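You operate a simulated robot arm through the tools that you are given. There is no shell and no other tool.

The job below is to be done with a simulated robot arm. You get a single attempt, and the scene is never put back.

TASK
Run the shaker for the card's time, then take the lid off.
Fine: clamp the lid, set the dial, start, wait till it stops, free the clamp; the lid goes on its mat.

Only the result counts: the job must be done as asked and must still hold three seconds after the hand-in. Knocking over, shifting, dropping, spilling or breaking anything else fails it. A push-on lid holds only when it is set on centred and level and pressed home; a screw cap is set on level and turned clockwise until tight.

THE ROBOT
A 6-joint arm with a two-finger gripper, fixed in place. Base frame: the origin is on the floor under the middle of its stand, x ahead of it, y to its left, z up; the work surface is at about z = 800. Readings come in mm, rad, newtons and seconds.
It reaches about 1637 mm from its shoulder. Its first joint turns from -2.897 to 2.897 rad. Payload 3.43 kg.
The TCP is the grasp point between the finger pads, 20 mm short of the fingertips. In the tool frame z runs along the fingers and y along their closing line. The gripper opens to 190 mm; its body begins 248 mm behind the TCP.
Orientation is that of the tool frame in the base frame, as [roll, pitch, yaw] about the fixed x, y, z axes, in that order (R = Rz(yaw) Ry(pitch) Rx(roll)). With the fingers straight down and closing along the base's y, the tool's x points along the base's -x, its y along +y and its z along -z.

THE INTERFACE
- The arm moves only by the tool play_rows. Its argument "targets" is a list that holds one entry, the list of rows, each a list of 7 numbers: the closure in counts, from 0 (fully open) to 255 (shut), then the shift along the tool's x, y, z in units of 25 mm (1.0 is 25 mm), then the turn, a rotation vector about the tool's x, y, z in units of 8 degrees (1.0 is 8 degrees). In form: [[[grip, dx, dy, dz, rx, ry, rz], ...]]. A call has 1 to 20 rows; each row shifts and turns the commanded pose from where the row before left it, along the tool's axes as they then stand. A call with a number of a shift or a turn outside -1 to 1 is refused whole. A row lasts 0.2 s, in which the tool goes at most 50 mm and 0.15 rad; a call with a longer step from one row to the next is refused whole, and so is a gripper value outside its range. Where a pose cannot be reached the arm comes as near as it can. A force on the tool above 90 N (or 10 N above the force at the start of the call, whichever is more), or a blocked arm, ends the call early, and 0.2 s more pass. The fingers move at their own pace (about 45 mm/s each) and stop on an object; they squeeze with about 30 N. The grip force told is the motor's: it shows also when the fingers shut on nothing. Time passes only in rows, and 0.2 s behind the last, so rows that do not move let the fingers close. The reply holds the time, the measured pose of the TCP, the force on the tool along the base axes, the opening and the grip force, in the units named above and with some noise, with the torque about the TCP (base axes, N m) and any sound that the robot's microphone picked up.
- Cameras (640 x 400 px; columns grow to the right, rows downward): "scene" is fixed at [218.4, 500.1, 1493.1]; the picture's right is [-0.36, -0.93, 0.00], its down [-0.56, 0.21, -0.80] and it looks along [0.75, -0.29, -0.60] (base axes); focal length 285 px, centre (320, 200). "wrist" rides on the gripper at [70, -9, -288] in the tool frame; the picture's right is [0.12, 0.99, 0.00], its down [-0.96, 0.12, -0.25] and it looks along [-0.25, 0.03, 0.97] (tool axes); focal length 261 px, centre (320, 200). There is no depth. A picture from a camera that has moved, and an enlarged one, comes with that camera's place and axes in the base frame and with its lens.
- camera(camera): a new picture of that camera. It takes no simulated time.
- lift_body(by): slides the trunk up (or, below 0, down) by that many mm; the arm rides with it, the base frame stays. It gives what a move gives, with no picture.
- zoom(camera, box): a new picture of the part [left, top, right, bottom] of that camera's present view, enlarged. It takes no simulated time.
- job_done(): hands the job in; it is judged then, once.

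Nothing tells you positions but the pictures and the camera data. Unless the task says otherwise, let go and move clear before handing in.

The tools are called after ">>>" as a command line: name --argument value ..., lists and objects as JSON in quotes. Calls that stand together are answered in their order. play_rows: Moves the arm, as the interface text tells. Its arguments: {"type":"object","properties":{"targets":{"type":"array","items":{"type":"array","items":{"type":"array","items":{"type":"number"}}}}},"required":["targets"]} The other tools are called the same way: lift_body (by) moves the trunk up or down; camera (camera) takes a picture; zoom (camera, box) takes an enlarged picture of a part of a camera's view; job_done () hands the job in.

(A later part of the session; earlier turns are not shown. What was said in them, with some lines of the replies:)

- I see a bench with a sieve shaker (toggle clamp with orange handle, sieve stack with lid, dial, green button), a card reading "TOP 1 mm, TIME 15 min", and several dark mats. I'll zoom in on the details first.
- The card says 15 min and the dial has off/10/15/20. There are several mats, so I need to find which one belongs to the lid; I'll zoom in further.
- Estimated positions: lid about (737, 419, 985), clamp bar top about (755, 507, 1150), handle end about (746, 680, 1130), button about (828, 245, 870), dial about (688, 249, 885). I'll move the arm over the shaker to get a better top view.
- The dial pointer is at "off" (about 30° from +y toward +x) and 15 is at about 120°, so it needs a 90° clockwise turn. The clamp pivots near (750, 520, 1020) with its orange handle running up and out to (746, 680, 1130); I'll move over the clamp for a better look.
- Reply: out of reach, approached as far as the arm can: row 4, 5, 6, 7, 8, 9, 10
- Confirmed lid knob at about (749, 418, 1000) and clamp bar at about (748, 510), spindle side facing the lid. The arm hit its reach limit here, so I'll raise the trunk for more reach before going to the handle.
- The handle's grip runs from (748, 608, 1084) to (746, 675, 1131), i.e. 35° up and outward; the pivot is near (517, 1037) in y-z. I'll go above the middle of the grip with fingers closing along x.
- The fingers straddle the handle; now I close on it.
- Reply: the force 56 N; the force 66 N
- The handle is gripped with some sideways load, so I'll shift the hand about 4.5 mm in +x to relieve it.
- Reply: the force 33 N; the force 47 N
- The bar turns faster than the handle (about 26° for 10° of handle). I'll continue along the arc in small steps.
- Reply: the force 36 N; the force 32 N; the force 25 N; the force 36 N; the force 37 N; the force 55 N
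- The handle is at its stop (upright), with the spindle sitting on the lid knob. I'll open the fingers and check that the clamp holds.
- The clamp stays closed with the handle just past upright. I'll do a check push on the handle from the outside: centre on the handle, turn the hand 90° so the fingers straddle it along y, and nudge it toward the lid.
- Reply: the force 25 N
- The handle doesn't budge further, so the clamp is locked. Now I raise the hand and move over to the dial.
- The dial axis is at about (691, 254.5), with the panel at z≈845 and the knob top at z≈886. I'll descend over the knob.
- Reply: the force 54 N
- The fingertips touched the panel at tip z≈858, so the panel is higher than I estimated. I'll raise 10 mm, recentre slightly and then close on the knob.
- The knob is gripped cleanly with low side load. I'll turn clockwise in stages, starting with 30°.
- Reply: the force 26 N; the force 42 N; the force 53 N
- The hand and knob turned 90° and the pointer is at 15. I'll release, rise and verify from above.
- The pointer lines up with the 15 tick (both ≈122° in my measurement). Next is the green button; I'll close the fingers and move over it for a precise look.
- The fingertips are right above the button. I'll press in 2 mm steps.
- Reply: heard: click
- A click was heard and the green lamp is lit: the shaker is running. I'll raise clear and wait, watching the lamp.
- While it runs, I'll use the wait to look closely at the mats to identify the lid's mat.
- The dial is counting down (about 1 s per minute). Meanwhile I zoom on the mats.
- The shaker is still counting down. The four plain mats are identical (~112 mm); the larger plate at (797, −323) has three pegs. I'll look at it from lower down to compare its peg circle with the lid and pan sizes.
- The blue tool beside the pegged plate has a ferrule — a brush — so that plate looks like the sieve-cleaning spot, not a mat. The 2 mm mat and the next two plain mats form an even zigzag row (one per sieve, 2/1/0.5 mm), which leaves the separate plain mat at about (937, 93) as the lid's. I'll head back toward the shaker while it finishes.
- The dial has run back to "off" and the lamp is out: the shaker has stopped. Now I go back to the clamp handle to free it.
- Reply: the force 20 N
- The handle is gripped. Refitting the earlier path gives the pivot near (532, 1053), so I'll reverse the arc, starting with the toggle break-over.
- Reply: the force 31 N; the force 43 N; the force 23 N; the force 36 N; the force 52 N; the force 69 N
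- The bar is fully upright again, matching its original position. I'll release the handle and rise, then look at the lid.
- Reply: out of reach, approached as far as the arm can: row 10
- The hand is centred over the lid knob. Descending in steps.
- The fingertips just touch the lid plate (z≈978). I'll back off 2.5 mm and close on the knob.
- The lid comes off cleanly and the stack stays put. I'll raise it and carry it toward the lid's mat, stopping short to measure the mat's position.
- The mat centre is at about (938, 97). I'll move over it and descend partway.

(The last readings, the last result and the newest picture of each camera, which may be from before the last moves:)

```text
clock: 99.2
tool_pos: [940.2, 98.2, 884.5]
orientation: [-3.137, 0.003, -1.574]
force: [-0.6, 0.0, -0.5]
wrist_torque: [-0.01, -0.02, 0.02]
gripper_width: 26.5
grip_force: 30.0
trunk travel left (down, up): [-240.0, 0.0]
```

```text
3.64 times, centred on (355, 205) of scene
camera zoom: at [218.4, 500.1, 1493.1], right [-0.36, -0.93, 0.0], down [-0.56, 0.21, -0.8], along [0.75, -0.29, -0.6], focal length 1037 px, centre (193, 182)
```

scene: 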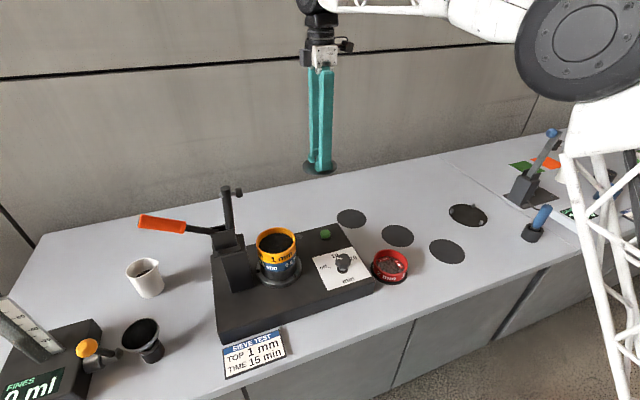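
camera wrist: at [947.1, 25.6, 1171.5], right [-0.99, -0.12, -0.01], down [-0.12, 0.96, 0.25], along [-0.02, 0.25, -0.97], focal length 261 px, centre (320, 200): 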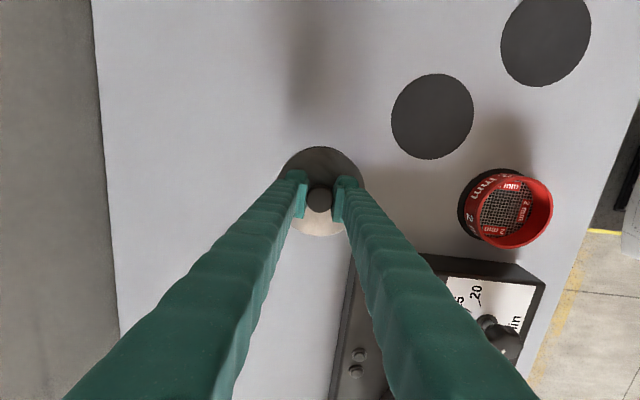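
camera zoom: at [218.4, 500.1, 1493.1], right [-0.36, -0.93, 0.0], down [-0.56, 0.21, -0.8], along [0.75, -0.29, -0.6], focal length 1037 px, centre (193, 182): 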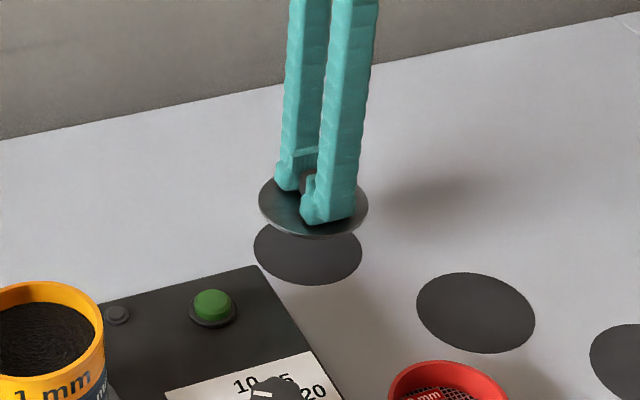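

>>> play_rows --targets '[[[255, 0, 0, 0.5, 0, 0, 0], [255, 0, 0, 0.5, 0, 0, 0], [255, 0, 0, 0.4, 0, 0, 0], [255, 0, 0, 0.2, 0, 0, 0], [255, 0, 0, 0, 0, 0, 0]]]'

>>> zoom --camera "scene" --box '[310, 170, 390, 250]'

>>> zoom --camera "wrist" --box '[250, 110, 390, 260]'

```text
clock: 100.4
tool_pos: [940.4, 97.7, 843.2]
orientation: [-3.136, 0.004, -1.571]
force: [-0.6, 0.7, -1.3]
wrist_torque: [-0.02, -0.04, -0.03]
gripper_width: 26.4
grip_force: 30.2
trunk travel left (down, up): [-240.0, 0.0]
```

```text
5.00 times, centred on (350, 210) of scene
camera zoom: at [218.4, 500.1, 1493.1], right [-0.36, -0.93, 0.0], down [-0.56, 0.21, -0.8], along [0.75, -0.29, -0.6], focal length 1426 px, centre (170, 150)
```

zoom: 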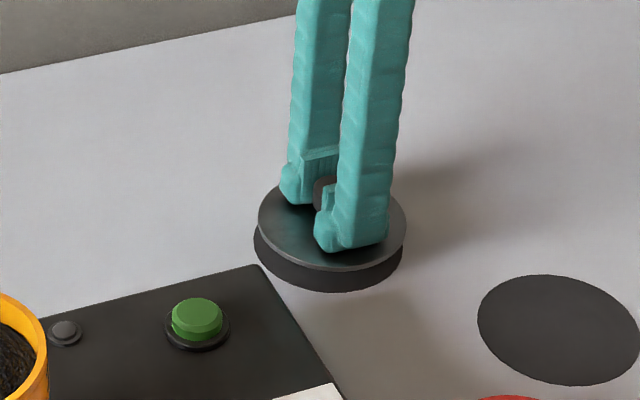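

```text
2.67 times, centred on (320, 185) of wrist
camera zoom: at [947.3, 25.6, 1131.9], right [-0.99, -0.12, -0.01], down [-0.12, 0.96, 0.25], along [-0.02, 0.25, -0.97], focal length 695 px, centre (320, 240)
```

zoom: 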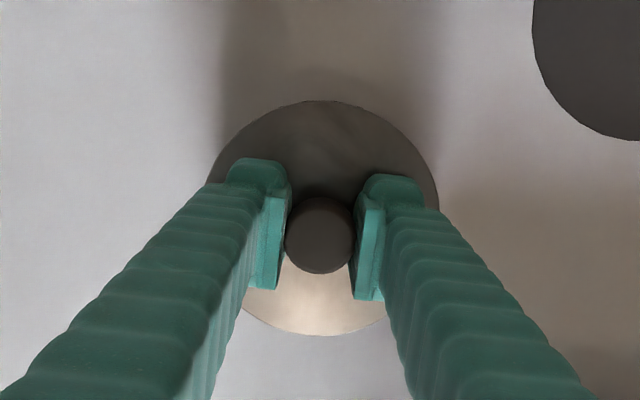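

The lid is centred over the mat within about a millimetre. Lowering in small steps until contact.

>>> play_rows --targets '[[[255, -0.03, 0, 0.1, 0, 0, 0], [255, 0, 0, 0.1, 0, 0, 0], [255, 0, 0, 0.1, 0, 0, 0]]]'

>>> play_rows --targets '[[[255, 0, 0, 0.08, 0, 0, 0], [255, 0, 0, 0.08, 0, 0, 0]]]'

>>> zoom --camera "scene" --box '[310, 170, 390, 250]'

```text
clock: 101.2
tool_pos: [941.1, 98.6, 836.1]
orientation: [-3.134, 0.005, -1.57]
force: [0.0, -0.7, -1.1]
wrist_torque: [0.0, 0.02, 0.01]
gripper_width: 26.6
grip_force: 29.9
trunk travel left (down, up): [-240.0, 0.0]
```

```text
clock: 101.8
tool_pos: [940.3, 98.0, 833.7]
orientation: [-3.136, 0.003, -1.57]
force: [0.5, -0.2, -0.8]
wrist_torque: [0.01, 0.01, 0.01]
gripper_width: 26.6
grip_force: 30.2
trunk travel left (down, up): [-240.0, 0.0]
```

```text
5.00 times, centred on (350, 210) of scene
camera zoom: at [218.4, 500.1, 1493.1], right [-0.36, -0.93, 0.0], down [-0.56, 0.21, -0.8], along [0.75, -0.29, -0.6], focal length 1426 px, centre (170, 150)
```

zoom: 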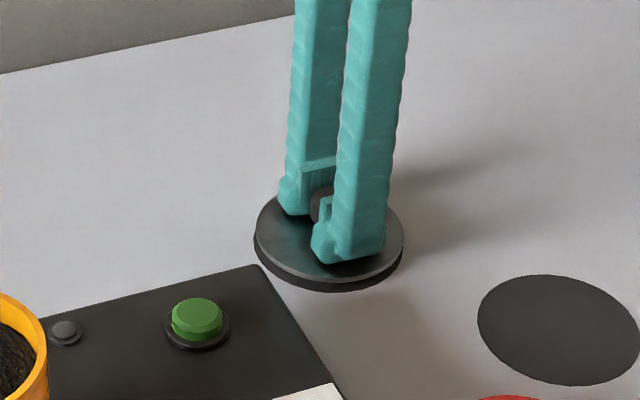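

>>> play_rows --targets '[[[255, 0, 0, 0.08, 0, 0, 0], [255, 0, 0, 0.08, 0, 0, 0]]]'

>>> play_rows --targets '[[[255, 0, 0, 0.06, 0, 0, 0]]]'

>>> zoom --camera "scene" --box '[320, 180, 380, 240]'

```text
clock: 102.4
tool_pos: [941.5, 98.9, 832.6]
orientation: [-3.132, 0.006, -1.571]
force: [-6.7, 0.1, 34.3]
wrist_torque: [-0.06, 0.18, -0.05]
gripper_width: 26.3
grip_force: 30.2
trunk travel left (down, up): [-240.0, 0.0]
```

```text
clock: 102.8
tool_pos: [941.3, 98.2, 831.3]
orientation: [-3.133, 0.006, -1.57]
force: [-4.1, 1.4, 55.7]
wrist_torque: [-0.12, 0.66, -0.03]
gripper_width: 26.5
grip_force: 30.0
trunk travel left (down, up): [-240.0, 0.0]
```

```text
6.67 times, centred on (350, 210) of scene
camera zoom: at [218.4, 500.1, 1493.1], right [-0.36, -0.93, 0.0], down [-0.56, 0.21, -0.8], along [0.75, -0.29, -0.6], focal length 1901 px, centre (120, 133)
```

zoom: 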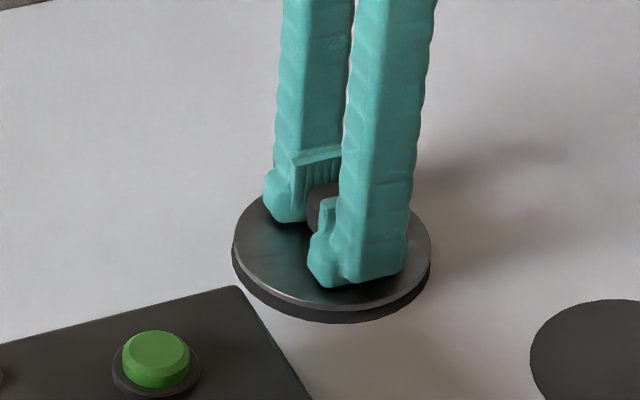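

The lid is down on the mat. I'll relieve the press and then open the fingers.

>>> play_rows --targets '[[[255, 0, 0, -0.08, 0, 0, 0], [255, 0, 0, -0.08, 0, 0, 0], [255, 0, 0, 0, 0, 0, 0]]]'

```text
clock: 103.6
tool_pos: [941.8, 99.4, 830.9]
orientation: [-3.135, 0.003, -1.571]
force: [4.8, 5.3, 31.8]
wrist_torque: [0.1, 0.21, -0.01]
gripper_width: 26.7
grip_force: 30.3
trunk travel left (down, up): [-240.0, 0.0]
```

>>> play_rows --targets '[[[255, 0, 0, -0.08, 0, 0, 0], [255, 0, 0, 0, 0, 0, 0]]]'

```text
clock: 104.2
tool_pos: [940.5, 97.1, 830.5]
orientation: [-3.139, 0.006, -1.573]
force: [0.6, 0.4, 1.0]
wrist_torque: [0.06, 0.05, 0.01]
gripper_width: 26.5
grip_force: 29.6
trunk travel left (down, up): [-240.0, 0.0]
```

Now the load is near zero. Opening the fingers.

>>> play_rows --targets '[[[200, 0, 0, 0, 0, 0, 0], [160, 0, 0, 0, 0, 0, 0], [150, 0, 0, 0, 0, 0, 0], [150, 0, 0, 0, 0, 0, 0], [150, 0, 0, 0, 0, 0, 0]]]'

>>> zoom --camera "scene" --box '[320, 180, 380, 240]'

>>> zoom --camera "wrist" --box '[250, 110, 390, 260]'

```text
clock: 105.4
tool_pos: [941.3, 97.2, 834.3]
orientation: [-3.137, 0.005, -1.571]
force: [-0.4, 0.1, 0.0]
wrist_torque: [-0.02, 0.04, 0.0]
gripper_width: 78.4
grip_force: 0.0
trunk travel left (down, up): [-240.0, 0.0]
```

```text
6.67 times, centred on (350, 210) of scene
camera zoom: at [218.4, 500.1, 1493.1], right [-0.36, -0.93, 0.0], down [-0.56, 0.21, -0.8], along [0.75, -0.29, -0.6], focal length 1901 px, centre (120, 133)
```

zoom: 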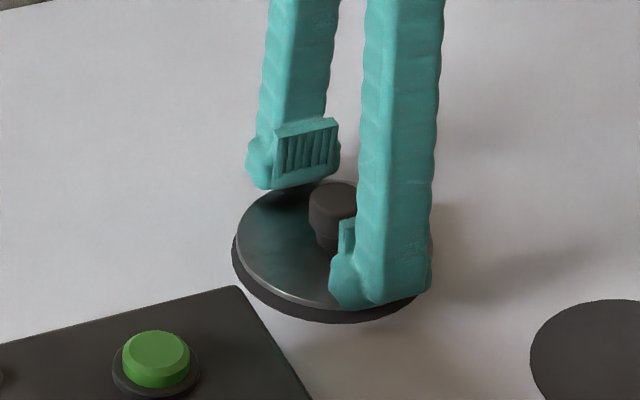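

```text
2.67 times, centred on (320, 185) of wrist
camera zoom: at [949.0, 26.1, 1121.6], right [-0.99, -0.12, -0.01], down [-0.12, 0.96, 0.25], along [-0.02, 0.25, -0.97], focal length 695 px, centre (320, 240)
```

zoom: 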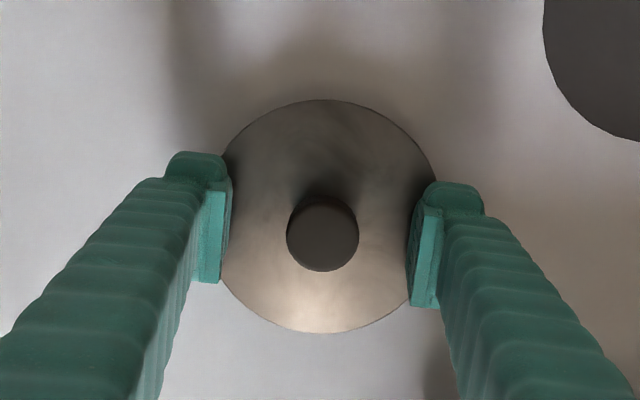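

>>> play_rows --targets '[[[150, 0, 0, -0.4, 0, 0, 0], [150, 0, 0, -0.6, 0, 0, 0], [150, 0, 0, -0.8, 0, 0, 0], [150, 0, 0, -0.9, 0, 0, 0], [150, 0, 0, -0.9, 0, 0, 0], [150, 0, 0, -0.9, 0, 0, 0], [150, 0, 0, -0.9, 0, 0, 0], [150, 0, 0, -0.9, 0, 0, 0], [150, 0.6, 0.6, -0.6, 0, 0, 0], [150, 0.8, 0.8, 0, 0, 0, 0], [150, 0.8, 0.8, 0, 0, 0, 0], [150, 0.8, 0.8, 0, 0, 0, 0], [150, 0.8, 0.8, 0, 0, 0, 0], [150, 0.8, 0.8, 0, 0, 0, 0], [150, 0, 0, 0, 0, 0, 0]]]'

>>> camera --camera "scene"

>>> camera --camera "wrist"

>>> zoom --camera "scene" --box '[320, 180, 380, 240]'

>>> zoom --camera "scene" --box '[210, 180, 400, 300]'

```text
clock: 108.6
tool_pos: [827.4, -18.1, 1003.0]
orientation: [-3.137, 0.003, -1.571]
force: [0.0, -0.2, 0.2]
wrist_torque: [0.02, 0.03, -0.01]
gripper_width: 78.4
grip_force: 0.1
trunk travel left (down, up): [-240.0, 0.0]
```

```text
taken
```

scene: 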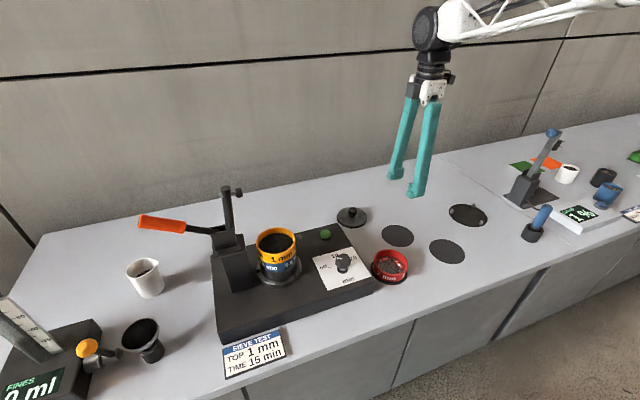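

```text
taken
camera wrist: at [834.5, -89.5, 1290.9], right [-0.99, -0.12, 0.0], down [-0.12, 0.96, 0.25], along [-0.03, 0.25, -0.97], focal length 261 px, centre (320, 200)
```

wrist: 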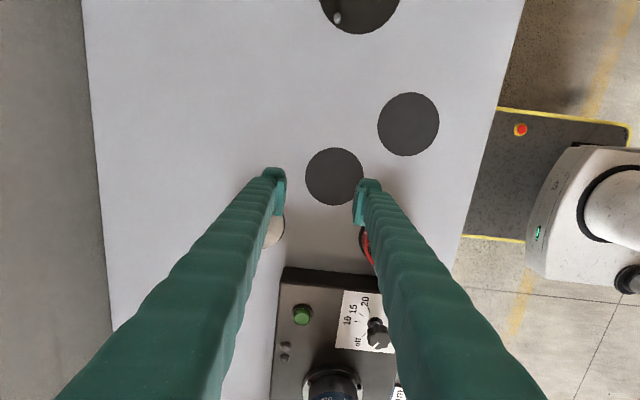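

```text
6.67 times, centred on (350, 210) of scene
camera zoom: at [218.4, 500.1, 1493.1], right [-0.36, -0.93, 0.0], down [-0.56, 0.21, -0.8], along [0.75, -0.29, -0.6], focal length 1901 px, centre (120, 133)
```

zoom: 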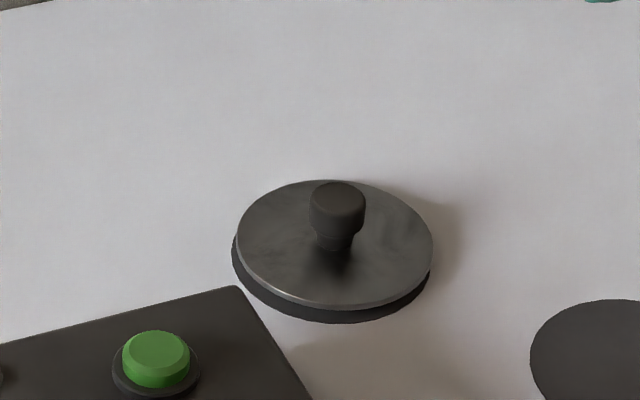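

```text
3.33 times, centred on (305, 240) of scene
camera zoom: at [218.4, 500.1, 1493.1], right [-0.36, -0.93, 0.0], down [-0.56, 0.21, -0.8], along [0.75, -0.29, -0.6], focal length 951 px, centre (370, 67)
```

zoom: 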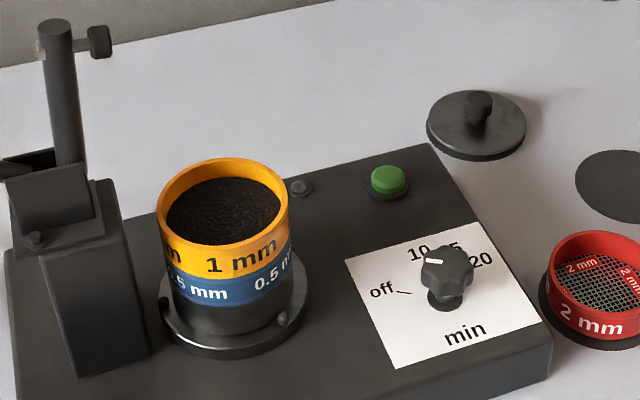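

The lid sits level and centred on its mat, and the clamp is open with the dial back at "off". The stack and everything else are undisturbed and the arm is clear, so I'm handing in.

>>> job_done

```text
The job is handed in.
```

The shaker ran for the card's 15 minutes and stopped on its own, and the lid is off. One thing I couldn't confirm is whether I put the lid on the right mat.

- **Run:** I clamped the lid and set the dial to 15. When I pressed start, the button clicked and the green lamp lit. I waited until the dial was back at "off" and the lamp was out.
- **Lid:** I freed the clamp and lifted the lid straight off; the sieve stack didn't move. The lid now lies level on a plain mat just beyond the shaker's right-hand end, at about (938, 97).
- **Which mat:** The free plain mats are unmarked and the same size. I chose this one because the other two line up with the 2 mm sieve's mat, as if each were for a sieve. I ruled out the plate with three pegs: it has a brush beside it, and the gap between its pegs looks too small for the lid.
- **At hand-in:** The clamp was open and the arm was clear. In the last pictures nothing else had been moved, spilled or knocked over.
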